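You operate a simulated robot arm through the tools that you are given. There is no shell and no other tool. Be economical: measure what you need, move in short steps, check, and stop when the job is done.

You are at the controls of a simulated two-armed robot. One attempt, no reset.

Task
Press the orange button three times. Put the steel can labelled "RAW" from the top of the tubes table in the inside of the finished tray and the steel can labelled "soft" on the teal card. Fetch the blue logger and set it on the top of the check bench. Pick up the white bottle that says "OIL" from the top of the bagging bench with one hand, pass it to the other hand and put it on the top of the scoops table. Fetch the gauge from the shelf of the bagging bench and set it in the purple tray. The order is free. Set down upright: steel can, blue logger, white bottle.
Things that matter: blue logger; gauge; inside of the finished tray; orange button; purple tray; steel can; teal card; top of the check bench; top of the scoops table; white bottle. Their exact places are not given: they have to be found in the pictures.

The check looks at the end state, three seconds after you hand in, the way a careful person would. Anything else that was tipped, shoved, dropped, spilled or broken makes it a failure.

Robot
Two 7-joint arms with two-finger parallel grippers on one trunk, on a base that drives. Base frame: it is fixed to the floor where the robot stands at the start and does not move with it; the origin is under the middle of the robot, x ahead of it, y to its left, z up; the surface under the hand at the start is at about z = 860. Readings come in mm, rad, newtons and seconds.
The left shoulder is at the start at [70, 177, 1170], the right one opposite. With the tool pointing down near the work surface each hand reaches from about 280 to 740 mm from the robot's upright axis, wherever it stands, measured 20 degrees to its own side. Places, roughly: blue logger [1250, -4250, 750]; gauge [-3750, -4500, 250]; inside of the finished tray (22x28 cm) [3260, -560, 860]; orange button [500, 0, 1000]; purple tray (21x37x6 cm) [-3400, -1300, 800]; steel can [2750, -3250, 750]; teal card [2500, -3750, 750]; top of the check bench (52x20 cm) [720, 200, 860]; top of the scoops table [1200, -4400, 600]; white bottle [-3750, -4500, 750]. Payload 3.43 kg a hand.
The TCP of each hand is the grasp point between the finger pads, 30 mm short of the fingertips. In the tool frame z runs along the fingers and y along their closing line. The gripper opens to 94 mm. The fingers are 28 mm wide and 10 mm thick; the gripper's body (50 by 96 mm) begins 55 mm behind the TCP.
Orientation is that of the tool frame in the base frame, as a unit quaternion [w, x, y, z]. With the fingers straight down and closing along the base's y, the tool's x points along the base's -x, its y along +y and its z along -z.

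Tools
- The arms move only by the tool jog_arm. It takes "left_moves", "right_moves" or both (then of equal length, played together; a hand with none holds still); each is a list of rows, each a list of 6 numbers: the shift along the tool's x, y, z in units of 500 mm (1.0 is 500 mm), then the turn, a rotation vector about the tool's x, y, z in units of 180 degrees (1.0 is 180 degrees). In form: [[x, y, z, wx, wy, wz], ...]. A call has 1 to 8 rows; each row is the pose to reach, as a shift and turn from the pose commanded when the call began, along the tool's axes at that moment. "left_jaw" and "right_jaw" are, for a hand that has rows, the opening, from 0 (shut) to 1 (fully open), set as the call begins (left out, the last holds). A call with a number of a shift or a turn outside -1 to 1 is refused whole. A row lasts 0.2 s, in which the tool goes at most 50 mm and 0.15 rad; a call with a longer step from one row to the next is refused whole, and so is a gripper value outside its range. A pose out of reach is approached as far as the arm can. The call stops where the force on the tool passes 40 N (or 10 N more than at its start, if that is more) or the arm is blocked; 0.2 s more then pass. The fingers move at their own pace (about 153 mm/s each) and stop on an object; they squeeze with about 25 N. The grip force told is the motor's: it shows also when the fingers shut on nothing. Time passes only in rows, and 0.2 s behind the last, so rows that repeat a pose let the fingers close. It gives the time, the measured TCP pose, the force on the tool (base axes), the opening and the grip force at its end, in the units of the frame above (readings bear some noise), with the torque about the TCP (base axes, N m) and any sound that the robot's microphone picked up.
- Cameras (640 x 400 px; columns grow to the right, rows downward): "scene" is now at [128.9, 7.2, 1473.3]; the picture's right is [0.21, -0.98, 0.00], its down [-0.61, -0.13, -0.78] and it looks along [0.77, 0.16, -0.62] (base axes); focal length 267 px, centre (320, 200). "left" rides on the left gripper at [76, -14, -103] in its tool frame; the picture's right is [0.18, 0.98, 0.00], its down [-0.75, 0.14, -0.64] and it looks along [-0.63, 0.12, 0.77] (tool axes); focal length 243 px, centre (320, 200). "right" rides on the right gripper at [76, 14, -103] in its tool frame; the picture's right is [-0.18, 0.98, 0.00], its down [-0.75, -0.14, -0.64] and it looks along [-0.63, -0.12, 0.77] (tool axes); focal length 243 px, centre (320, 200).
- grab_frame(camera): a new picture of that camera. The clock stands still meanwhile.
- raise_lower(by): slides the trunk up (or, below 0, down) by that many mm; the arms and the scene camera ride with it, the base frame stays. It gives what a move gives, with no picture.
- roll_base(legs): drives the robot by 1 to 6 legs, each [ahead, turn to the left] in mm and rad, along the robot's own axes; the way and the turn of a leg run together, so that a leg with both is an arc; at most 1500 mm and 3.142 rad a leg. The arms and the cameras ride along, it lands a little off, and it stops where it bumps. It gives what a move gives.
- head_to(pan, tilt): turns the head with the scene camera to pan (to the left, within 1.501 rad either way) and tilt (down, from -0.506 to 1.204), counted from straight ahead of the robot. It gives what a move gives.
- point_at(camera, pixels): for up to 12 pixels [column, row] of the newest picture of that camera ("zoom" is the newest enlarged one), the place [x, y, z] in the base frame of the surface seen there, good to about 2 mm, but the place of the scene camera against the robot may be out by one fixed shift of up to 25 mm in any direction. The clock stands still meanwhile.
- enlarge(camera, box): a new picture of the part [left, top, right, bottom] of that camera's present view, enlarged. The clock stands still meanwhile.
- sign_off(): hands the job in; it is judged then, once.

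Keep the steps short. Do not move on a guess: measure, check each grasp and each placing, and mend mistakes. In all there are 124 turns and 124 pictures (those below and enlarged ones count). Leave the grippers open and the arms clear of the work at the hand-in unless told otherwise, and finish with a single line.

The tools are called as a command line: name --argument value ..., lists and objects as JSON in quotes. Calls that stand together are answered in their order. jog_arm: Moves the arms, as the interface text tells. Its arguments: {"type":"object","properties":{"left_moves":{"type":"array","items":{"type":"array","items":{"type":"number"}}},"left_jaw":{"type":"number"},"right_moves":{"type":"array","items":{"type":"array","items":{"type":"number"}}},"right_jaw":{"type":"number"}},"required":[]} The other tools are called the same way: raise_lower (by) slides the trunk up or down; roll_base (legs) drives the base; head_to (pan, tilt) turns the head that bears the scene camera; grab_frame (camera) takes a picture; point_at (camera, pixels) gives the place of the surface under pixels of a picture; enlarge (camera, box) takes an enlarged picture of a part of a camera's view; sign_off () hands the job in.

At the start:

```text
clock: 0.0
left_tool_pos: [458.3, 262.7, 1294.1]
left_ee_rot: [0.001, -0.001, 1.0, 0.0]
left_ft_force: [0.3, -0.7, -0.1]
left_moment: [0.03, 0.0, 0.01]
left_grip_width: 93.9
left_gripper_force: 0.2
right_tool_pos: [348.8, -84.2, 1334.5]
right_ee_rot: [0.0, 0.0, 1.0, 0.0]
right_ft_force: [0.0, -0.2, -0.3]
right_moment: [0.0, 0.04, -0.01]
right_grip_width: 94.3
right_gripper_force: 0.1
trunk travel left (down, up): [-750.0, 90.0]
robot x, y, heading: [2.9, -2.8, 0.005]
head pan, tilt: [0.208, 0.668]
```

scene: 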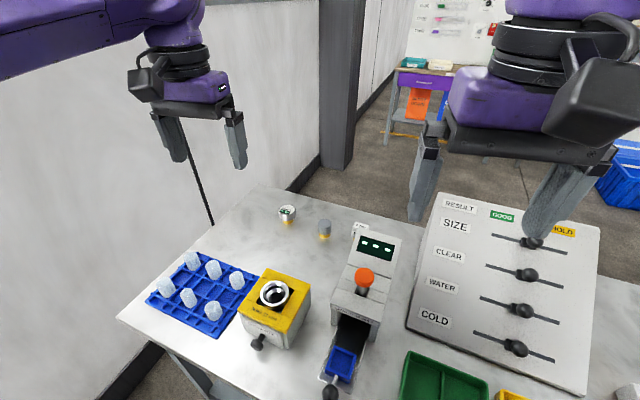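
right: 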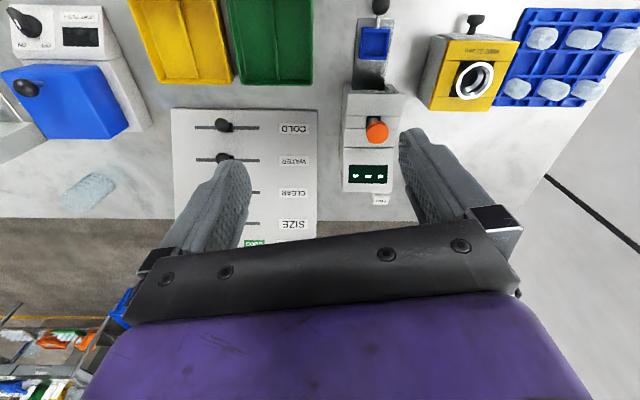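
left: 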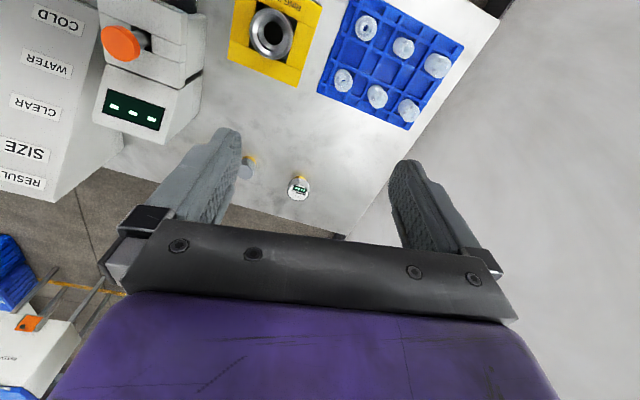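

The orange button shows at scene (365,278), right camera (376,131) and left camera (121,43). I'll measure it from all three.

point_at --camera "scene" --pixels '[[365, 275], [364, 290], [375, 250], [287, 212], [325, 228], [345, 300], [250, 210]]'

point_at --camera "right" --pixels '[[376, 131], [370, 125], [385, 132], [370, 172], [371, 100]]'

enlarge --camera "scene" --box '[230, 180, 430, 400]'

```text
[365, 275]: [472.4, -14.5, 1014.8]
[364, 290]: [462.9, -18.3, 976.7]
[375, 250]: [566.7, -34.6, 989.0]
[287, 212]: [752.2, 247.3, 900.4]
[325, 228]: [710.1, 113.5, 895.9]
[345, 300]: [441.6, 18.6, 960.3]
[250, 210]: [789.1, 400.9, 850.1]
```

```text
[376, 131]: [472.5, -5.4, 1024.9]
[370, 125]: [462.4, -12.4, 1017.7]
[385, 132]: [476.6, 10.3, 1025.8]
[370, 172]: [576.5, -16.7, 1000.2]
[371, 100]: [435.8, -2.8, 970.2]
```

```text
1.82 times, centred on (330, 290) of scene
```

zoom: 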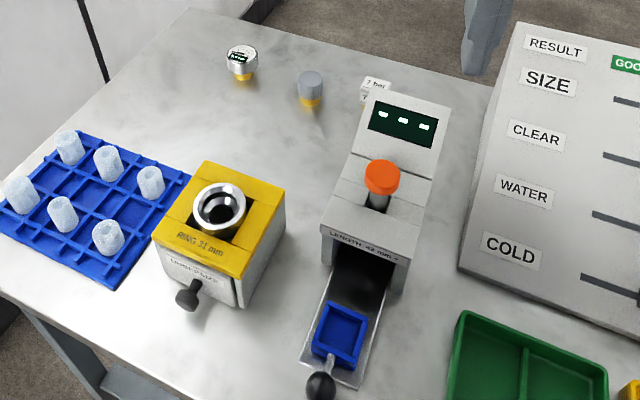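

The button's mushroom cap tops out near [472,-4,1025]. I'll shut the right gripper and bring it above the cap.

jog_arm --right_moves '[[-0.082, 0.053, 0, 0, 0, 0], [-0.164, 0.107, 0, 0, 0, 0], [-0.246, 0.16, 0, 0, 0, 0], [-0.246, 0.16, 0.095, 0, 0, 0], [-0.246, 0.16, 0.19, 0, 0, 0], [-0.246, 0.16, 0.285, 0, 0, 0], [-0.246, 0.16, 0.38, 0, 0, 0], [-0.246, 0.16, 0.475, 0, 0, 0]]' --right_jaw 0

grab_frame --camera "right"

grab_frame --camera "scene"

```text
clock: 1.8
left_tool_pos: [458.5, 261.6, 1293.7]
left_ee_rot: [0.0, 0.0, 1.0, 0.0]
left_ft_force: [-0.2, 0.2, -0.1]
left_moment: [0.02, 0.04, 0.01]
left_grip_width: 93.8
left_gripper_force: 0.1
right_tool_pos: [471.1, -4.5, 1098.9]
right_ee_rot: [0.0, 0.001, 1.0, 0.001]
right_ft_force: [0.5, -0.2, -0.2]
right_moment: [0.03, 0.02, 0.03]
right_grip_width: 0.0
right_gripper_force: 24.6
right hand out of reach, approached as far as the arm can: row 2, 3
trunk travel left (down, up): [-750.0, 90.0]
robot x, y, heading: [2.2, -2.7, -0.004]
head pan, tilt: [0.208, 0.668]
```

```text
119 pictures are left
```

right: 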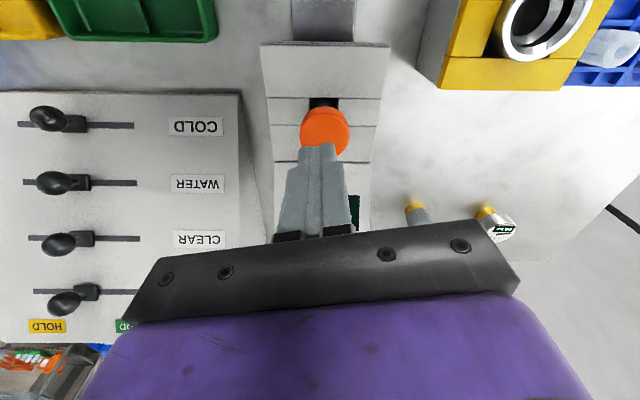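

```text
118 pictures are left
```

scene: 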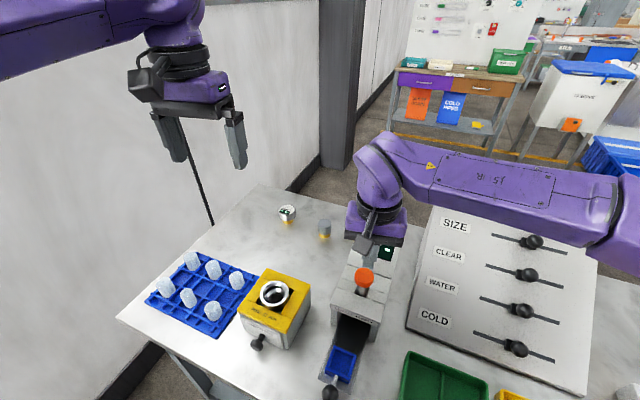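

Arm is above the cap. I'll measure the cap again from the close right camera before touching it.

point_at --camera "right" --pixels '[[325, 113], [303, 130], [346, 130], [325, 130], [335, 143], [318, 165], [300, 175], [345, 180]]'

```text
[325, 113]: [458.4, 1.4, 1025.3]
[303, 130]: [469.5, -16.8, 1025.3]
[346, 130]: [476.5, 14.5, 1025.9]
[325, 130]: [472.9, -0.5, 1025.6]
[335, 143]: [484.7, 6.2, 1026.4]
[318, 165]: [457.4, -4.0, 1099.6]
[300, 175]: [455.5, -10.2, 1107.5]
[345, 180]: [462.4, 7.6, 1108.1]
```

Cap is flat at z=1025.5, centre about [472,-1]. First press: down in small steps, watching force and sound.

jog_arm --right_moves '[[0, 0.006, 0.08, 0, 0, 0], [0, 0.006, 0.09, 0, 0, 0], [0, 0.006, 0.095, 0, 0, 0], [0, 0.006, 0.1, 0, 0, 0]]'

```text
clock: 2.8
left_tool_pos: [458.4, 263.5, 1295.3]
left_ee_rot: [0.001, -0.001, 1.0, 0.0]
left_ft_force: [-0.1, 0.9, -0.2]
left_moment: [0.01, -0.01, 0.01]
left_grip_width: 93.9
left_gripper_force: 0.0
right_tool_pos: [472.4, -0.3, 1046.8]
right_ee_rot: [0.0, 0.0, 1.0, 0.0]
right_ft_force: [-0.5, -0.2, 2.1]
right_moment: [0.04, -0.03, 0.01]
right_grip_width: 0.0
right_gripper_force: 25.3
trunk travel left (down, up): [-750.0, 90.0]
robot x, y, heading: [-1.1, -2.5, 0.003]
head pan, tilt: [0.208, 0.668]
heard: click
```

A click: that's press one. Now I'll lift clear of the cap and press again to the same depth.

jog_arm --right_moves '[[0, 0, -0.04, 0, 0, 0], [0, 0, -0.05, 0, 0, 0], [0, 0, -0.05, 0, 0, 0], [0, 0, -0.03, 0, 0, 0], [0, 0, -0.01, 0, 0, 0], [0, 0, 0, 0, 0, 0]]'

jog_arm --right_moves '[[0, 0, -0.04, 0, 0, 0], [0, 0, -0.05, 0, 0, 0], [0, 0, -0.05, 0, 0, 0], [0, 0, -0.03, 0, 0, 0], [0, 0, -0.01, 0, 0, 0], [0, 0, 0, 0, 0, 0]]'

```text
clock: 4.2
left_tool_pos: [459.3, 263.4, 1293.9]
left_ee_rot: [0.001, -0.001, 1.0, 0.001]
left_ft_force: [-0.3, 0.6, -0.2]
left_moment: [0.0, -0.03, 0.01]
left_grip_width: 94.1
left_gripper_force: 0.0
right_tool_pos: [470.9, -2.5, 1045.0]
right_ee_rot: [0.0, 0.0, 1.0, -0.001]
right_ft_force: [1.8, 1.1, 2.2]
right_moment: [0.02, -0.06, -0.02]
right_grip_width: 0.2
right_gripper_force: 25.1
trunk travel left (down, up): [-750.0, 90.0]
robot x, y, heading: [2.4, -1.8, -0.005]
head pan, tilt: [0.208, 0.668]
heard: click
```

```text
clock: 5.6
left_tool_pos: [457.4, 262.5, 1294.9]
left_ee_rot: [0.001, -0.001, 1.0, -0.001]
left_ft_force: [0.9, -0.5, 0.1]
left_moment: [-0.04, 0.01, -0.04]
left_grip_width: 94.0
left_gripper_force: 0.1
right_tool_pos: [472.0, -2.1, 1046.4]
right_ee_rot: [-0.001, 0.0, 1.0, 0.0]
right_ft_force: [0.8, 0.4, 2.6]
right_moment: [-0.03, 0.0, 0.02]
right_grip_width: 0.0
right_gripper_force: 25.0
trunk travel left (down, up): [-750.0, 90.0]
robot x, y, heading: [-4.0, 0.6, 0.001]
head pan, tilt: [0.208, 0.668]
heard: click
```

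Three clicks in all. I'll raise the right hand, tuck it back, and check the display and surroundings.

jog_arm --right_moves '[[0, 0, -0.09, 0, 0, 0], [0, 0, -0.18, 0, 0, 0], [0, 0, -0.27, 0, 0, 0], [0.08, -0.04, -0.32, 0, 0, 0], [0.15, -0.09, -0.36, 0, 0, 0], [0.22, -0.14, -0.4, 0, 0, 0], [0.26, -0.18, -0.45, 0, 0, 0], [0.28, -0.2, -0.53, 0, 0, 0]]' --right_jaw 1

head_to --pan -0.7 --tilt 0.45

grab_frame --camera "scene"

head_to --pan -1.5 --tilt 0.45

grab_frame --camera "scene"

```text
refused: row 4 steps farther than a row can; nothing moved
```

```text
clock: 6.8
left_tool_pos: [458.6, 262.0, 1294.6]
left_ee_rot: [0.001, 0.0, 1.0, -0.001]
left_ft_force: [-0.7, 1.4, 0.1]
left_moment: [0.01, 0.02, -0.03]
left_grip_width: 94.0
left_gripper_force: 0.0
right_tool_pos: [470.6, -1.2, 1045.7]
right_ee_rot: [0.0, -0.001, 1.0, 0.0]
right_ft_force: [0.9, -0.1, 2.7]
right_moment: [-0.01, -0.07, -0.01]
right_grip_width: 0.2
right_gripper_force: 24.6
trunk travel left (down, up): [-750.0, 90.0]
robot x, y, heading: [-1.4, 1.5, 0.003]
head pan, tilt: [-0.7, 0.45]
```

```text
117 pictures are left
```

scene: 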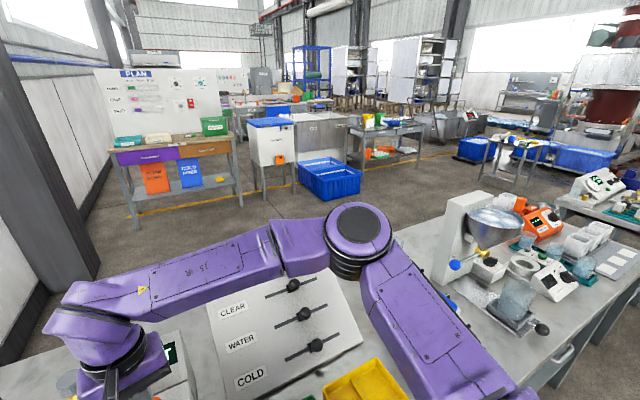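

```text
clock: 7.9
left_tool_pos: [458.2, 261.5, 1294.4]
left_ee_rot: [0.0, 0.0, 1.0, 0.0]
left_ft_force: [-0.7, -0.2, -1.3]
left_moment: [0.02, -0.02, 0.01]
left_grip_width: 94.4
left_gripper_force: 0.0
right_tool_pos: [472.2, -1.4, 1047.1]
right_ee_rot: [0.0, 0.0, 1.0, 0.0]
right_ft_force: [-0.2, -0.6, 2.1]
right_moment: [-0.01, -0.01, -0.01]
right_grip_width: 0.0
right_gripper_force: 24.9
trunk travel left (down, up): [-750.0, 90.0]
robot x, y, heading: [-0.1, 3.6, 0.002]
head pan, tilt: [-1.499, 0.45]
```

```text
116 pictures are left
```

scene: 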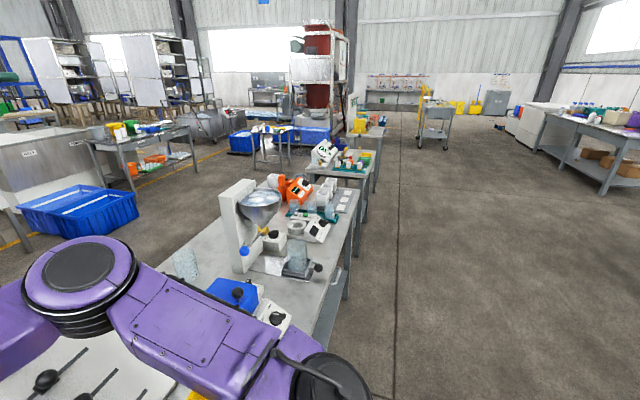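

The retreat was refused because one step was too long. I'll redo it with shorter steps.

jog_arm --right_moves '[[0, 0, -0.09, 0, 0, 0], [0, 0, -0.18, 0, 0, 0], [0, 0, -0.27, 0, 0, 0], [0.05, -0.04, -0.33, 0, 0, 0], [0.1, -0.08, -0.39, 0, 0, 0], [0.15, -0.12, -0.45, 0, 0, 0], [0.2, -0.16, -0.51, 0, 0, 0], [0.24, -0.18, -0.58, 0, 0, 0]]' --right_jaw 1

head_to --pan 0.0 --tilt 0.75

grab_frame --camera "scene"

```text
clock: 9.7
left_tool_pos: [455.5, 263.0, 1294.0]
left_ee_rot: [0.002, -0.001, 1.0, 0.0]
left_ft_force: [0.3, 0.0, -0.8]
left_moment: [-0.01, -0.05, -0.01]
left_grip_width: 94.3
left_gripper_force: 0.2
right_tool_pos: [348.7, -94.3, 1336.1]
right_ee_rot: [0.0, 0.0, 1.0, 0.0]
right_ft_force: [-0.2, -0.3, 0.5]
right_moment: [0.03, 0.01, 0.04]
right_grip_width: 94.0
right_gripper_force: 0.1
trunk travel left (down, up): [-750.0, 90.0]
robot x, y, heading: [2.2, 0.8, 0.001]
head pan, tilt: [-1.499, 0.45]
```

```text
clock: 11.3
left_tool_pos: [458.1, 262.5, 1294.5]
left_ee_rot: [0.001, -0.001, 1.0, 0.0]
left_ft_force: [0.4, 0.3, -0.5]
left_moment: [-0.03, 0.01, -0.02]
left_grip_width: 94.2
left_gripper_force: 0.1
right_tool_pos: [352.5, -93.2, 1335.3]
right_ee_rot: [0.0, 0.0, 1.0, 0.0]
right_ft_force: [0.0, 0.8, -0.8]
right_moment: [0.04, 0.01, 0.0]
right_grip_width: 93.9
right_gripper_force: 0.1
trunk travel left (down, up): [-750.0, 90.0]
robot x, y, heading: [-5.2, -0.7, -0.0]
head pan, tilt: [0.0, 0.75]
```

```text
115 pictures are left
```

scene: 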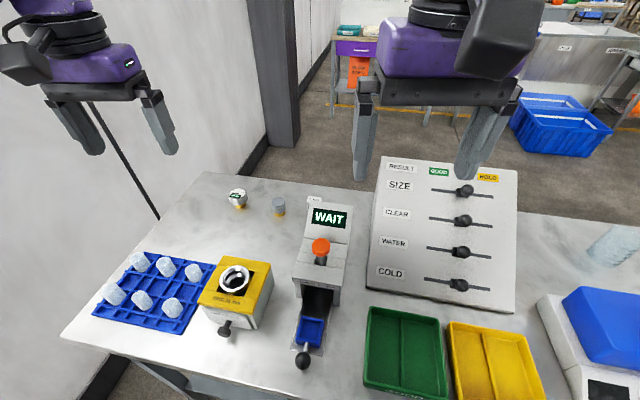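

The display now reads WAIT. I'll back away from the bench, turn right, and survey the hall.

roll_base --legs '[[-400, 0], [0, -1.57]]'

head_to --pan 0.75 --tilt 0.35

grab_frame --camera "scene"

point_at --camera "scene" --pixels '[[100, 200], [170, 150], [250, 150], [320, 150], [400, 150], [480, 150], [560, 150], [200, 200], [330, 190], [420, 190], [500, 190], [600, 190]]'

head_to --pan -0.4 --tilt 0.35

grab_frame --camera "scene"

point_at --camera "scene" --pixels '[[50, 150], [120, 150], [200, 150], [280, 150], [360, 150], [440, 150], [520, 150], [600, 150], [200, 200], [320, 200], [440, 200], [560, 200]]'

```text
clock: 17.6
left_tool_pos: [-132.9, -454.2, 1294.9]
left_ee_rot: [0.001, 0.701, 0.713, -0.001]
left_ft_force: [1.3, -0.1, -0.1]
left_moment: [-0.02, 0.01, -0.03]
left_grip_width: 93.8
left_gripper_force: 0.1
right_tool_pos: [-489.9, -354.1, 1335.8]
right_ee_rot: [0.0, 0.701, 0.713, -0.001]
right_ft_force: [-0.5, -0.1, -0.1]
right_moment: [-0.03, -0.01, 0.02]
right_grip_width: 94.0
right_gripper_force: 0.1
trunk travel left (down, up): [-750.0, 90.0]
robot x, y, heading: [-403.9, 1.4, -1.554]
head pan, tilt: [0.0, 0.75]
```

```text
clock: 18.7
left_tool_pos: [-133.0, -454.4, 1295.1]
left_ee_rot: [0.001, 0.702, 0.712, -0.001]
left_ft_force: [-0.1, -0.4, 0.7]
left_moment: [-0.01, -0.03, -0.03]
left_grip_width: 93.8
left_gripper_force: 0.1
right_tool_pos: [-491.2, -352.6, 1335.9]
right_ee_rot: [0.0, 0.701, 0.713, 0.0]
right_ft_force: [-0.3, 0.0, 0.3]
right_moment: [0.04, 0.02, 0.0]
right_grip_width: 94.3
right_gripper_force: 0.1
trunk travel left (down, up): [-750.0, 90.0]
robot x, y, heading: [-406.3, -3.0, -1.555]
head pan, tilt: [0.75, 0.351]
```

```text
114 pictures are left
```

scene: 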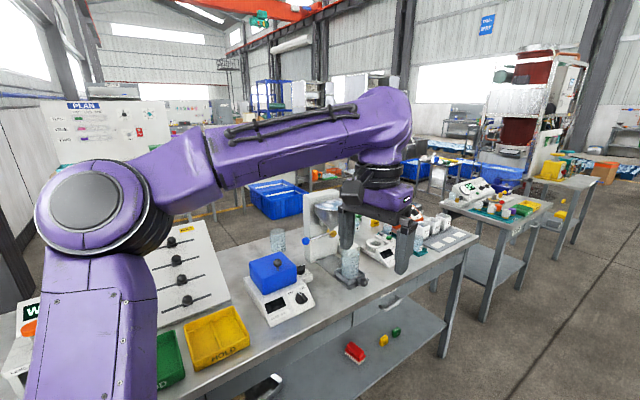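

```text
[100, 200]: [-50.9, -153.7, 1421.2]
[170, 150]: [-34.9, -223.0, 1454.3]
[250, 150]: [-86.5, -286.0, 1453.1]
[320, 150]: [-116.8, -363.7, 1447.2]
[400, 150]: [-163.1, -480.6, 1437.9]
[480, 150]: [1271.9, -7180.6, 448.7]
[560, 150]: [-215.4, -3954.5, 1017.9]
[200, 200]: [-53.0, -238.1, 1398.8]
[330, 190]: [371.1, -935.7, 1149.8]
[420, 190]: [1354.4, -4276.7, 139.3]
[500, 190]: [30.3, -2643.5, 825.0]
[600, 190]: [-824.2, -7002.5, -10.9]
```

```text
clock: 20.1
left_tool_pos: [-133.1, -454.7, 1295.6]
left_ee_rot: [0.001, 0.701, 0.713, -0.001]
left_ft_force: [0.2, 0.3, -0.9]
left_moment: [0.01, 0.0, 0.04]
left_grip_width: 94.0
left_gripper_force: 0.0
right_tool_pos: [-489.8, -353.7, 1335.4]
right_ee_rot: [0.0, 0.701, 0.713, 0.001]
right_ft_force: [-0.8, -0.2, -0.1]
right_moment: [0.01, 0.01, 0.01]
right_grip_width: 94.0
right_gripper_force: 0.1
trunk travel left (down, up): [-750.0, 90.0]
robot x, y, heading: [-399.4, -2.2, -1.558]
head pan, tilt: [-0.4, 0.351]
```

```text
113 pictures are left
```

scene: 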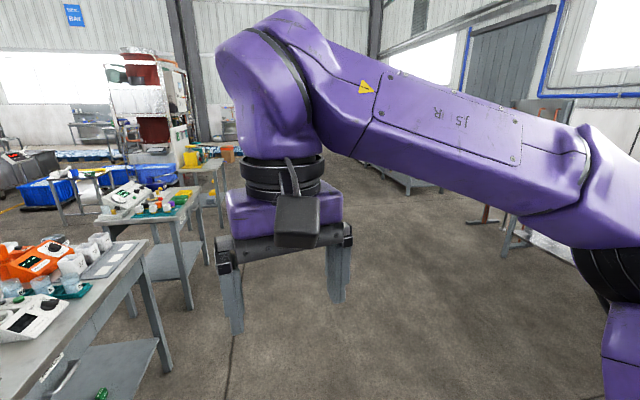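

```text
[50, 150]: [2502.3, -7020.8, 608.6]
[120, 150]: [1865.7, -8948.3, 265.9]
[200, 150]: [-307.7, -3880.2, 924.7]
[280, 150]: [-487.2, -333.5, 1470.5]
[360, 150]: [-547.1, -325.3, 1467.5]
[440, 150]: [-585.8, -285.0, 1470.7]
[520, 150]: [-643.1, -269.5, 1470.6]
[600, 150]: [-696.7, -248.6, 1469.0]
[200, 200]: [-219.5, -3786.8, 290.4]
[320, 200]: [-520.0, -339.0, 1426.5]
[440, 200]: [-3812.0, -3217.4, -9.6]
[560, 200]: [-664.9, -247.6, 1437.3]
```

Arms block the view. I'll tuck both hands lower and nearer the body for travel.

jog_arm --left_moves '[[0.03, 0, 0.085, 0, 0, 0], [0.06, 0, 0.17, 0, 0, 0], [0.09, 0, 0.255, 0, 0, 0], [0.12, 0, 0.34, 0, 0, 0], [0.15, 0, 0.42, 0, 0, 0], [0.18, 0, 0.5, 0, 0, 0], [0.2, 0, 0.58, 0, 0, 0]]' --right_moves '[[0, -0.03, 0.09, 0, 0, 0], [0, -0.06, 0.18, 0, 0, 0], [0, -0.09, 0.27, 0, 0, 0], [0, -0.12, 0.36, 0, 0, 0], [0, -0.15, 0.45, 0, 0, 0], [0, -0.18, 0.54, 0, 0, 0], [0, -0.21, 0.63, 0, 0, 0]]'

head_to --pan 0.5 --tilt 0.3

grab_frame --camera "scene"

```text
clock: 21.7
left_tool_pos: [-137.0, -352.5, 1001.7]
left_ee_rot: [0.003, 0.702, 0.713, 0.001]
left_ft_force: [-0.6, -0.3, 0.5]
left_moment: [0.01, -0.01, -0.03]
left_grip_width: 94.1
left_gripper_force: 0.1
right_tool_pos: [-598.9, -355.3, 1017.9]
right_ee_rot: [0.0, 0.702, 0.713, 0.002]
right_ft_force: [0.1, -0.1, 0.3]
right_moment: [-0.01, 0.01, 0.0]
right_grip_width: 94.0
right_gripper_force: 0.1
trunk travel left (down, up): [-750.0, 90.0]
robot x, y, heading: [-400.9, 0.4, -1.558]
head pan, tilt: [-0.4, 0.351]
```

```text
clock: 22.9
left_tool_pos: [-134.5, -354.6, 1002.3]
left_ee_rot: [0.001, 0.701, 0.713, -0.001]
left_ft_force: [-0.2, -0.6, -0.1]
left_moment: [-0.01, 0.02, -0.02]
left_grip_width: 94.0
left_gripper_force: 0.1
right_tool_pos: [-595.9, -355.4, 1019.5]
right_ee_rot: [0.0, 0.701, 0.713, 0.001]
right_ft_force: [0.2, -0.1, 0.6]
right_moment: [0.02, 0.0, 0.01]
right_grip_width: 94.1
right_gripper_force: 0.1
trunk travel left (down, up): [-750.0, 90.0]
robot x, y, heading: [-399.6, 0.3, -1.558]
head pan, tilt: [0.499, 0.3]
```

```text
112 pictures are left
```

scene: 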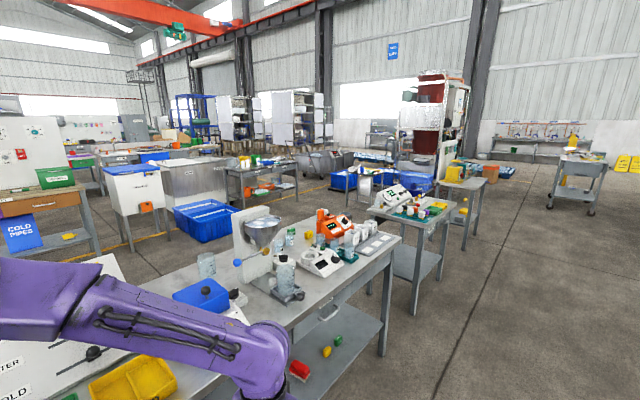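

Good overview now. I'll measure landmark surfaces and floor gaps.

point_at --camera "scene" --pixels '[[50, 200], [135, 185], [195, 230], [262, 165], [370, 175], [385, 255], [400, 210], [468, 185], [430, 255], [270, 230], [330, 165], [395, 190]]'

enlarge --camera "scene" --box '[150, 110, 470, 310]'

head_to --pan -0.5 --tilt 0.3

grab_frame --camera "scene"

head_to --pan -1.4 --tilt 0.3

grab_frame --camera "scene"

```text
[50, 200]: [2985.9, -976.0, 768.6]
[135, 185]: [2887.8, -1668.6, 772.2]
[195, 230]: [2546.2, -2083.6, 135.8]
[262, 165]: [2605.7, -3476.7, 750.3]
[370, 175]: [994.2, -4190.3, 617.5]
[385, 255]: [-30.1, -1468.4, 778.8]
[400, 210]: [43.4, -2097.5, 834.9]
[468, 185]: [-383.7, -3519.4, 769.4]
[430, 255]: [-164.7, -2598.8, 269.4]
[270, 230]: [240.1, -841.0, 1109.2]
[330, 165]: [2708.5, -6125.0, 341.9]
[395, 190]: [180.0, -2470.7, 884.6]
```

```text
2.00 times, centred on (310, 210) of scene
```

zoom: 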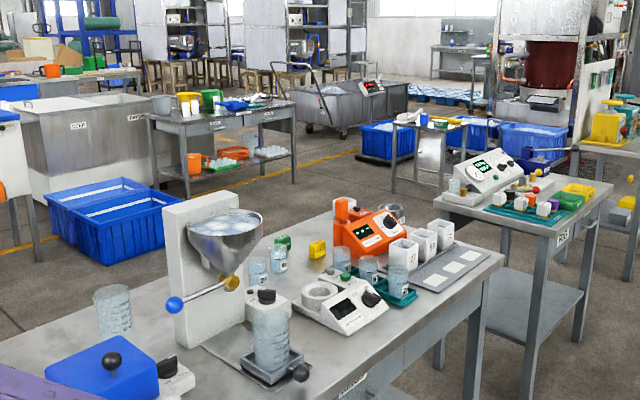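

```text
clock: 24.2
left_tool_pos: [-132.2, -354.6, 1002.2]
left_ee_rot: [0.001, 0.702, 0.713, -0.001]
left_ft_force: [-0.5, -0.4, -0.4]
left_moment: [-0.01, 0.0, -0.03]
left_grip_width: 94.4
left_gripper_force: 0.0
right_tool_pos: [-595.1, -354.6, 1019.1]
right_ee_rot: [0.0, 0.702, 0.712, 0.001]
right_ft_force: [0.8, 0.7, 0.7]
right_moment: [0.0, 0.0, 0.03]
right_grip_width: 94.0
right_gripper_force: 0.0
trunk travel left (down, up): [-750.0, 90.0]
robot x, y, heading: [-401.2, -0.6, -1.557]
head pan, tilt: [-0.499, 0.3]
```

```text
110 pictures are left
```

scene: 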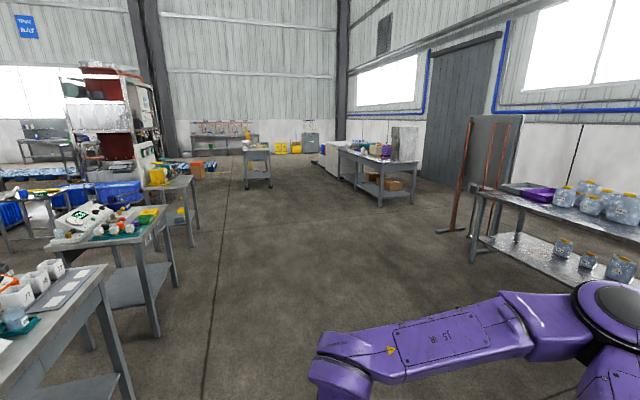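

```text
clock: 25.4
left_tool_pos: [-134.0, -354.1, 1002.1]
left_ee_rot: [0.0, 0.701, 0.713, 0.0]
left_ft_force: [-0.4, 0.4, 0.1]
left_moment: [-0.02, -0.03, -0.05]
left_grip_width: 93.9
left_gripper_force: 0.2
right_tool_pos: [-595.3, -354.4, 1020.2]
right_ee_rot: [-0.001, 0.701, 0.713, 0.0]
right_ft_force: [-0.4, 0.2, 0.3]
right_moment: [-0.01, -0.01, -0.02]
right_grip_width: 94.0
right_gripper_force: 0.1
trunk travel left (down, up): [-750.0, 90.0]
robot x, y, heading: [-401.0, -2.0, -1.558]
head pan, tilt: [-1.4, 0.3]
```

```text
109 pictures are left
```

scene: 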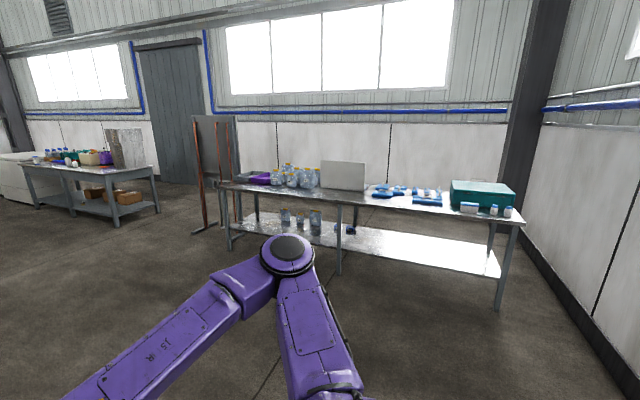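

The map is clear: purple tray table ahead-left in this view, bagging bench at far left. I'll measure their edges.

point_at --camera "scene" --pixels '[[25, 166], [72, 171], [158, 166], [118, 222], [45, 205], [128, 194], [220, 185], [245, 183], [340, 204], [522, 223], [340, 272], [230, 250]]'

enlarge --camera "scene" --box '[0, 130, 180, 240]'

```text
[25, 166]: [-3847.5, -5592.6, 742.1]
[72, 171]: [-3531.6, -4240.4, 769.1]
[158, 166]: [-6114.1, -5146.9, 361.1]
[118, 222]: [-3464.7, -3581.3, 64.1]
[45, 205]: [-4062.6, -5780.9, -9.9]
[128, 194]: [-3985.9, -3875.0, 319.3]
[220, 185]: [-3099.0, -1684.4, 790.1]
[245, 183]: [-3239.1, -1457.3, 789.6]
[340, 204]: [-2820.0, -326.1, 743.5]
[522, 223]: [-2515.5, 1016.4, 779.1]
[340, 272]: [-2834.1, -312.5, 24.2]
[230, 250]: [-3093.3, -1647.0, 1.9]
```

```text
3.56 times, centred on (90, 185) of scene
```

zoom: 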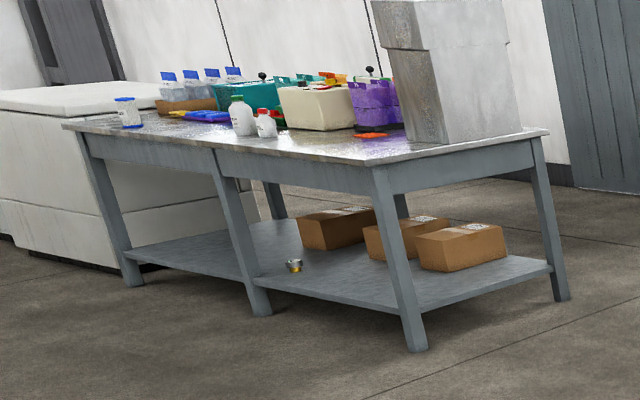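

I'll measure the gauge, bottles and bench edges in the enlarged picture.

point_at --camera "zoom" --pixels '[[241, 118], [265, 123], [294, 265], [295, 275], [222, 150], [370, 168], [413, 340], [262, 310], [240, 135], [265, 134]]'

enlarge --camera "scene" --box '[45, 140, 115, 180]'

```text
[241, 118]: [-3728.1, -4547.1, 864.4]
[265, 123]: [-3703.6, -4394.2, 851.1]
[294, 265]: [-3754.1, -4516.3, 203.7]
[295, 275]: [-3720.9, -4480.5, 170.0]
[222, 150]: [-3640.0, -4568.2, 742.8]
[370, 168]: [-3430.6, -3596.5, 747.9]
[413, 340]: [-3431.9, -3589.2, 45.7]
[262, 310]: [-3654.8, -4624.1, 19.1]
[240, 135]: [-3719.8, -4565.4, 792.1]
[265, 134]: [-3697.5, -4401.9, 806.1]
```

```text
9.14 times, centred on (80, 160) of scene
```

zoom: 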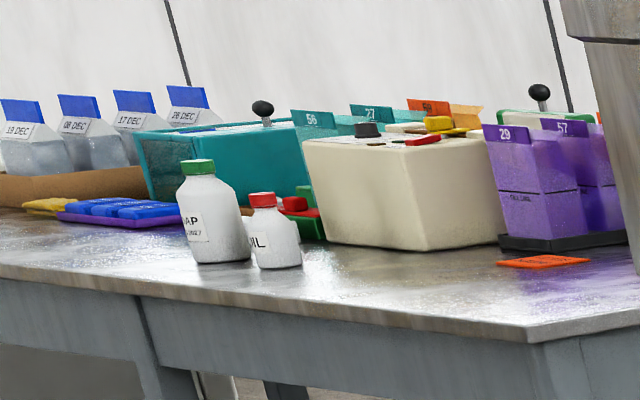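

The red-capped bottle reads "…IL" at about [-3700,-4398] and the gauge is on the shelf at about [-3740,-4500]. The bench face runs about 0.21 rad off. The floor is clear, so I'll drive there.

roll_base --legs '[[0, -0.55], [1500, 0], [1500, 0], [1500, 0], [500, 0], [0, -1.245]]'

head_to --pan 0.2 --tilt 0.8

grab_frame --camera "scene"

```text
clock: 54.1
left_tool_pos: [-3311.0, -4498.3, 1002.1]
left_ee_rot: [0.0, 0.995, -0.102, -0.001]
left_ft_force: [0.5, 0.5, 0.5]
left_moment: [-0.01, 0.03, 0.0]
left_grip_width: 93.9
left_gripper_force: 0.1
right_tool_pos: [-3210.1, -4047.8, 1019.2]
right_ee_rot: [0.0, 0.995, -0.103, 0.0]
right_ft_force: [0.4, -0.1, -0.7]
right_moment: [-0.01, 0.01, 0.0]
right_grip_width: 94.1
right_gripper_force: 0.1
trunk travel left (down, up): [-750.0, 90.0]
robot x, y, heading: [-2906.8, -4313.1, 2.938]
head pan, tilt: [-1.4, 0.3]
```

```text
clock: 55.8
left_tool_pos: [-3310.6, -4496.7, 1001.3]
left_ee_rot: [-0.001, 0.995, -0.102, -0.002]
left_ft_force: [-0.3, -0.8, -0.2]
left_moment: [-0.01, 0.01, -0.01]
left_grip_width: 94.1
left_gripper_force: 0.1
right_tool_pos: [-3210.0, -4047.5, 1018.8]
right_ee_rot: [-0.001, 0.995, -0.103, -0.001]
right_ft_force: [-0.6, -0.5, -0.5]
right_moment: [0.0, 0.01, -0.01]
right_grip_width: 93.8
right_gripper_force: 0.2
trunk travel left (down, up): [-750.0, 90.0]
robot x, y, heading: [-2908.8, -4312.7, 2.936]
head pan, tilt: [0.201, 0.799]
```

```text
106 pictures are left
```

scene: 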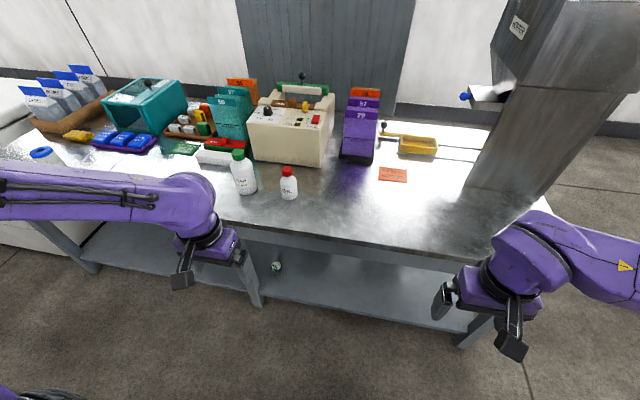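

I see the gauge at (276,266), the OIL bottle at (289,182). I'll enlarge both and measure.

enlarge --camera "scene" --box '[220, 140, 320, 300]'

point_at --camera "scene" --pixels '[[276, 264], [278, 271], [285, 275], [265, 275], [287, 186], [287, 170], [290, 198], [243, 173], [243, 150], [280, 238], [282, 252], [258, 305]]'

```text
2.50 times, centred on (270, 220) of scene
```

zoom: 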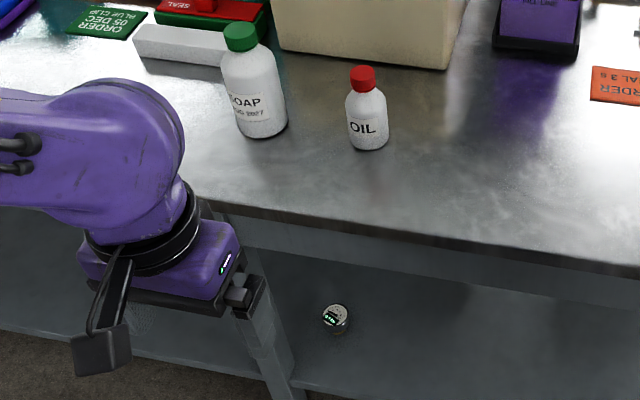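

```text
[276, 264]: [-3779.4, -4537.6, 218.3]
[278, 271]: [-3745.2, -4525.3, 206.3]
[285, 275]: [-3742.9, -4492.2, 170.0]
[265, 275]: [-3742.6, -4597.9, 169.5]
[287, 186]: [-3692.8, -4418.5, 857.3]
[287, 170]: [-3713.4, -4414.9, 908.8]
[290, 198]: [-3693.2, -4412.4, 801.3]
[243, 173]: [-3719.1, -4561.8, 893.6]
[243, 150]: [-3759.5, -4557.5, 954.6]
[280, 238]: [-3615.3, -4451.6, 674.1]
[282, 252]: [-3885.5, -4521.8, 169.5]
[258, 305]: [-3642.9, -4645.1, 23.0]
```

The gauge stands at about [-3765,-4530] on the shelf (z=170, top ~218), 130 mm inside the face. Left hand will fetch it. I'll lower the trunk while well clear, then close in.

raise_lower --by -600

roll_base --legs '[[0, 0.2], [190, 0]]'

head_to --pan 0.4 --tilt 0.6

grab_frame --camera "scene"

grab_frame --camera "left"

```text
refused: -600 is not a number from -400 to 400
```

```text
clock: 58.1
left_tool_pos: [-3456.5, -4573.0, 1001.9]
left_ee_rot: [-0.001, 1.0, -0.003, -0.001]
left_ft_force: [-0.5, 0.4, 0.1]
left_moment: [0.0, -0.01, 0.03]
left_grip_width: 94.1
left_gripper_force: 0.0
right_tool_pos: [-3447.0, -4111.1, 1019.0]
right_ee_rot: [0.001, 1.0, -0.004, 0.0]
right_ft_force: [-0.9, 0.1, 0.0]
right_moment: [-0.01, 0.06, 0.0]
right_grip_width: 94.1
right_gripper_force: 0.1
trunk travel left (down, up): [-750.0, 90.0]
robot x, y, heading: [-3100.3, -4315.4, 3.134]
head pan, tilt: [0.201, 0.799]
```

```text
clock: 58.8
left_tool_pos: [-3459.2, -4573.1, 1001.9]
left_ee_rot: [0.0, 1.0, -0.003, 0.0]
left_ft_force: [-0.5, 0.8, 0.1]
left_moment: [0.01, -0.01, 0.02]
left_grip_width: 94.4
left_gripper_force: 0.0
right_tool_pos: [-3448.4, -4111.0, 1017.8]
right_ee_rot: [-0.001, 1.0, -0.003, 0.0]
right_ft_force: [0.1, 0.7, -0.3]
right_moment: [-0.03, -0.04, 0.0]
right_grip_width: 94.0
right_gripper_force: 0.0
trunk travel left (down, up): [-750.0, 90.0]
robot x, y, heading: [-3096.7, -4309.4, 3.134]
head pan, tilt: [0.4, 0.6]
```

```text
104 pictures are left
```

scene: 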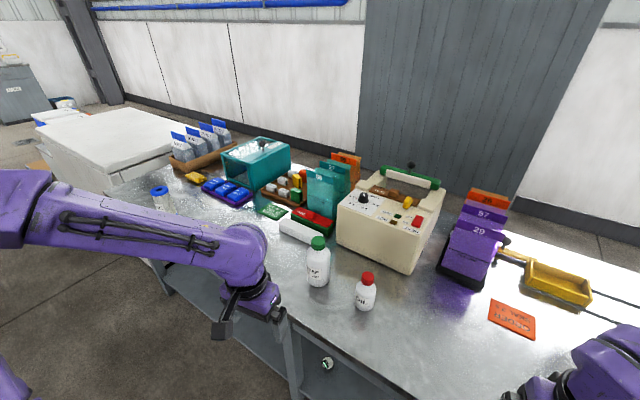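

```text
103 pictures are left
```

left: 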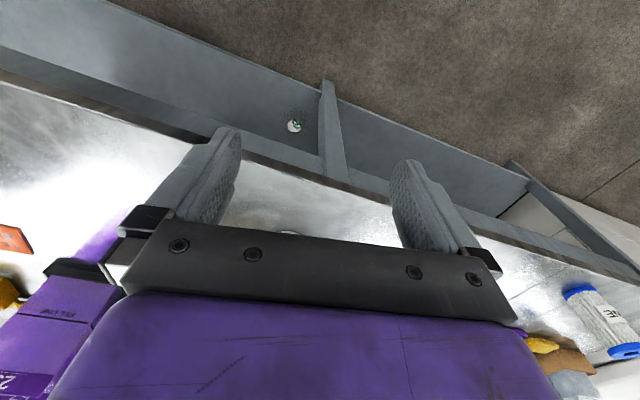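

The trunk only takes 400 mm per call. I'll back off slightly, lower in two calls, then come forward again.

roll_base --legs '[[-70, 0]]'

raise_lower --by -300

raise_lower --by -300

roll_base --legs '[[100, 0]]'

head_to --pan 0.4 --tilt 0.7

grab_frame --camera "scene"

grab_frame --camera "left"

```text
clock: 59.8
left_tool_pos: [-3389.5, -4573.0, 1001.1]
left_ee_rot: [-0.001, 1.0, -0.003, 0.0]
left_ft_force: [0.1, -0.8, 0.8]
left_moment: [0.0, 0.02, -0.03]
left_grip_width: 93.9
left_gripper_force: 0.0
right_tool_pos: [-3380.0, -4111.8, 1018.6]
right_ee_rot: [0.0, 1.0, -0.004, 0.001]
right_ft_force: [0.4, -0.5, 0.6]
right_moment: [0.03, 0.01, 0.02]
right_grip_width: 94.1
right_gripper_force: 0.0
trunk travel left (down, up): [-750.0, 90.0]
robot x, y, heading: [-3026.1, -4311.9, 3.133]
head pan, tilt: [0.4, 0.6]
```

```text
clock: 62.8
left_tool_pos: [-3388.2, -4573.3, 701.0]
left_ee_rot: [0.0, 1.0, -0.004, -0.001]
left_ft_force: [0.6, -0.4, -0.2]
left_moment: [0.02, 0.0, 0.0]
left_grip_width: 94.0
left_gripper_force: 0.0
right_tool_pos: [-3379.5, -4111.1, 717.7]
right_ee_rot: [0.0, 1.0, -0.003, -0.001]
right_ft_force: [-0.1, -0.2, 1.3]
right_moment: [-0.03, -0.01, 0.01]
right_grip_width: 93.7
right_gripper_force: 0.1
trunk travel left (down, up): [-450.0, 390.0]
robot x, y, heading: [-3028.4, -4312.9, 3.137]
head pan, tilt: [0.4, 0.6]
```

```text
clock: 65.8
left_tool_pos: [-3387.2, -4573.2, 401.0]
left_ee_rot: [-0.001, 1.0, -0.004, -0.001]
left_ft_force: [0.1, -0.5, 0.9]
left_moment: [-0.01, 0.0, -0.01]
left_grip_width: 94.2
left_gripper_force: 0.0
right_tool_pos: [-3378.0, -4111.6, 419.3]
right_ee_rot: [0.001, 1.0, -0.003, 0.001]
right_ft_force: [-0.8, 0.6, 0.5]
right_moment: [0.0, 0.01, 0.03]
right_grip_width: 94.0
right_gripper_force: 0.1
trunk travel left (down, up): [-150.0, 690.0]
robot x, y, heading: [-3026.7, -4311.2, 3.137]
head pan, tilt: [0.4, 0.6]
```

```text
clock: 66.9
left_tool_pos: [-3485.5, -4571.5, 400.7]
left_ee_rot: [0.0, 1.0, -0.004, -0.001]
left_ft_force: [0.6, 0.3, -0.2]
left_moment: [0.03, -0.04, 0.03]
left_grip_width: 94.2
left_gripper_force: 0.0
right_tool_pos: [-3477.1, -4110.7, 418.7]
right_ee_rot: [0.0, 1.0, -0.004, 0.0]
right_ft_force: [0.3, -0.2, 0.1]
right_moment: [0.03, -0.03, -0.02]
right_grip_width: 94.2
right_gripper_force: 0.1
trunk travel left (down, up): [-150.0, 690.0]
robot x, y, heading: [-3130.1, -4310.5, 3.131]
head pan, tilt: [0.4, 0.6]
```

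```text
clock: 67.6
left_tool_pos: [-3486.8, -4572.4, 401.4]
left_ee_rot: [0.0, 1.0, -0.004, -0.001]
left_ft_force: [-0.2, 0.8, 0.6]
left_moment: [-0.01, -0.02, -0.03]
left_grip_width: 94.0
left_gripper_force: 0.0
right_tool_pos: [-3475.4, -4110.6, 419.6]
right_ee_rot: [0.0, 1.0, -0.004, 0.001]
right_ft_force: [-0.6, 0.6, 0.7]
right_moment: [-0.02, 0.0, -0.01]
right_grip_width: 94.2
right_gripper_force: 0.0
trunk travel left (down, up): [-150.0, 690.0]
robot x, y, heading: [-3126.9, -4313.8, 3.134]
head pan, tilt: [0.4, 0.7]
```

```text
102 pictures are left
```

scene: 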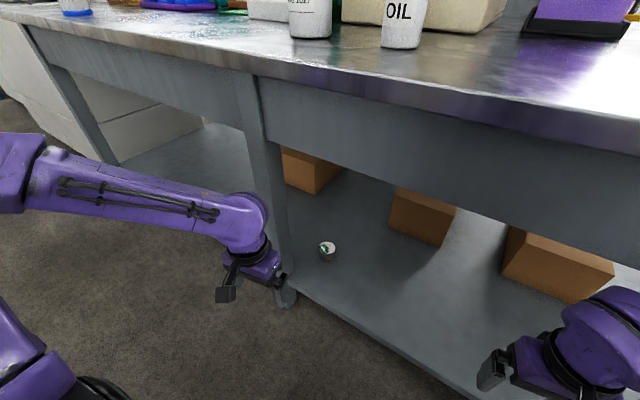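

```text
101 pictures are left
```

left: 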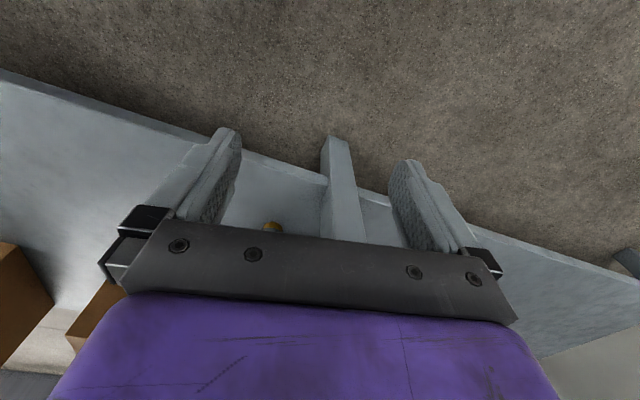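

The gauge is in plain view at (327,250). I'll measure it, the shelf edge and the leg.

enlarge --camera "scene" --box '[270, 200, 400, 300]'

point_at --camera "scene" --pixels '[[327, 247], [327, 257], [320, 252], [335, 252], [296, 272], [340, 310], [290, 290], [260, 150], [272, 220], [280, 160], [352, 262]]'

point_at --camera "left" --pixels '[[272, 227], [340, 190], [300, 160], [260, 160], [355, 190]]'

```text
4.00 times, centred on (335, 250) of scene
```

zoom: 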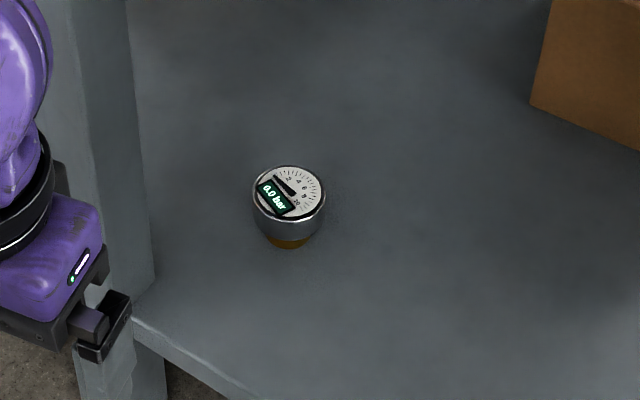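

```text
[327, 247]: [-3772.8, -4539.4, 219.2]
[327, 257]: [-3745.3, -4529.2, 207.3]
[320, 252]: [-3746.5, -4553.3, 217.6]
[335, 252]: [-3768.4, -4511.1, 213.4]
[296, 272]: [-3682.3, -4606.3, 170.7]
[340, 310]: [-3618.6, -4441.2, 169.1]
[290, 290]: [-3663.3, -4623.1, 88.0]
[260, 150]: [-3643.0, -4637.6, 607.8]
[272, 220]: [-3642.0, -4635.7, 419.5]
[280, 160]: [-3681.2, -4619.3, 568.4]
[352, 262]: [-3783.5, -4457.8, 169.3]
```

```text
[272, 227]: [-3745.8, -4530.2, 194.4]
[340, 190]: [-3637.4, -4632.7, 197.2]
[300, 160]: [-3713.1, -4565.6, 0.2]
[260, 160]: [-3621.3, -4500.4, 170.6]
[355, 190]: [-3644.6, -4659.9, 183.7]
```

Both cameras agree: gauge centre about [-3764,-4533], gripping collar z 190–219. I'll bring the left hand, tilted 35° forward and part open, to a point 110 mm short along its approach.

jog_arm --left_moves '[[-0.05, -0.04, 0.03, 0, -0.0323, 0], [-0.12, -0.078, 0.06, 0, -0.0647, 0], [-0.2, -0.078, 0.1, 0, -0.097, 0], [-0.28, -0.078, 0.14, 0, -0.1293, 0], [-0.36, -0.078, 0.175, 0, -0.1617, 0], [-0.432, -0.078, 0.206, 0, -0.194, 0]]' --left_jaw 0.75

grab_frame --camera "left"

grab_frame --camera "scene"

```text
clock: 69.0
left_tool_pos: [-3700.9, -4531.1, 297.8]
left_ee_rot: [-0.001, 0.954, -0.003, -0.301]
left_ft_force: [-0.4, 0.6, 0.4]
left_moment: [-0.01, 0.02, 0.01]
left_grip_width: 70.7
left_gripper_force: 0.1
right_tool_pos: [-3477.0, -4110.1, 418.3]
right_ee_rot: [0.0, 1.0, -0.004, 0.001]
right_ft_force: [0.6, 0.2, 0.0]
right_moment: [-0.01, 0.04, 0.02]
right_grip_width: 94.0
right_gripper_force: 0.0
trunk travel left (down, up): [-150.0, 690.0]
robot x, y, heading: [-3124.3, -4309.0, 3.135]
head pan, tilt: [0.4, 0.7]
```

```text
99 pictures are left
```

left: 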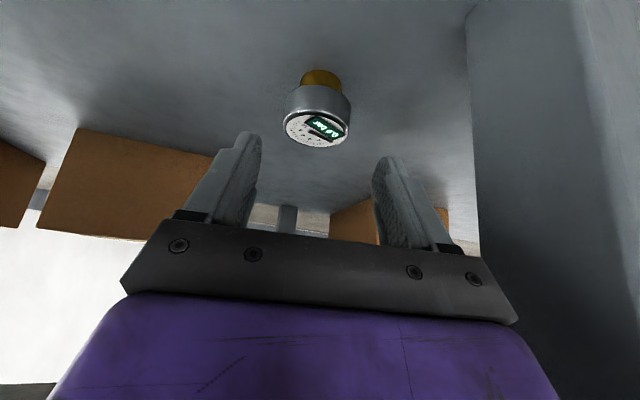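

```text
98 pictures are left
```

scene: 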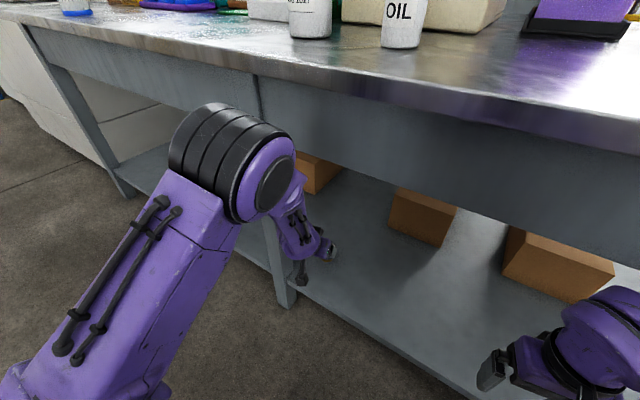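

I'll measure the gauge from the hand camera and check the elbow's clearance from the bench face.

point_at --camera "left" --pixels '[[317, 128], [298, 130], [338, 125], [317, 100], [320, 80], [288, 108], [350, 105]]'

point_at --camera "scene" --pixels '[[265, 180], [285, 160], [225, 115], [300, 185], [250, 130], [320, 245]]'

```text
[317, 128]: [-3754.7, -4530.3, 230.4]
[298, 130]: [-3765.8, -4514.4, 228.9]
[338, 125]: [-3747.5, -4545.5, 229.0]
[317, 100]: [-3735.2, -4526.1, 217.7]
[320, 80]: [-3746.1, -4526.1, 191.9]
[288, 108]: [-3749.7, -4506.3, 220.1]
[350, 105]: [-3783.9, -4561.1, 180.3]
```

```text
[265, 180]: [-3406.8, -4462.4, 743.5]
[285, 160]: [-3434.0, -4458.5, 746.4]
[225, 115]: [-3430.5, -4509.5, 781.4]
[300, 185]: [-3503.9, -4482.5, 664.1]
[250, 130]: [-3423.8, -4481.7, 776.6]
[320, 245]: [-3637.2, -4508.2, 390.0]
```

The elbow is ~190 mm clear. The gauge centre is at [-3757,-4530], top 230. I'll advance 102 mm along the tool axis.

jog_arm --left_moves '[[0.003, 0, 0.07, 0, 0, 0], [0.005, 0, 0.13, 0, 0, 0], [0.007, -0.002, 0.18, 0, 0, 0], [0.007, -0.002, 0.205, 0, 0, 0]]'

grab_frame --camera "left"

```text
clock: 70.0
left_tool_pos: [-3757.5, -4530.2, 213.6]
left_ee_rot: [-0.001, 0.954, -0.004, -0.301]
left_ft_force: [0.7, 0.3, 0.6]
left_moment: [-0.02, -0.01, -0.02]
left_grip_width: 70.5
left_gripper_force: 0.0
right_tool_pos: [-3475.8, -4110.2, 418.9]
right_ee_rot: [0.0, 1.0, -0.004, 0.0]
right_ft_force: [0.4, -0.5, -0.7]
right_moment: [0.0, 0.02, 0.01]
right_grip_width: 94.1
right_gripper_force: 0.1
trunk travel left (down, up): [-150.0, 690.0]
robot x, y, heading: [-3120.0, -4312.0, 3.139]
head pan, tilt: [0.4, 0.7]
```

```text
97 pictures are left
```

left: 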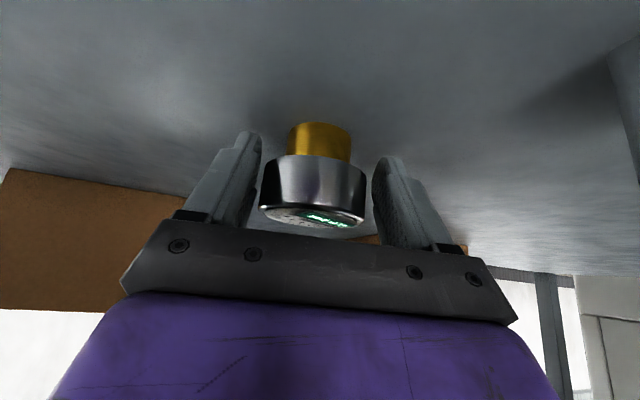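

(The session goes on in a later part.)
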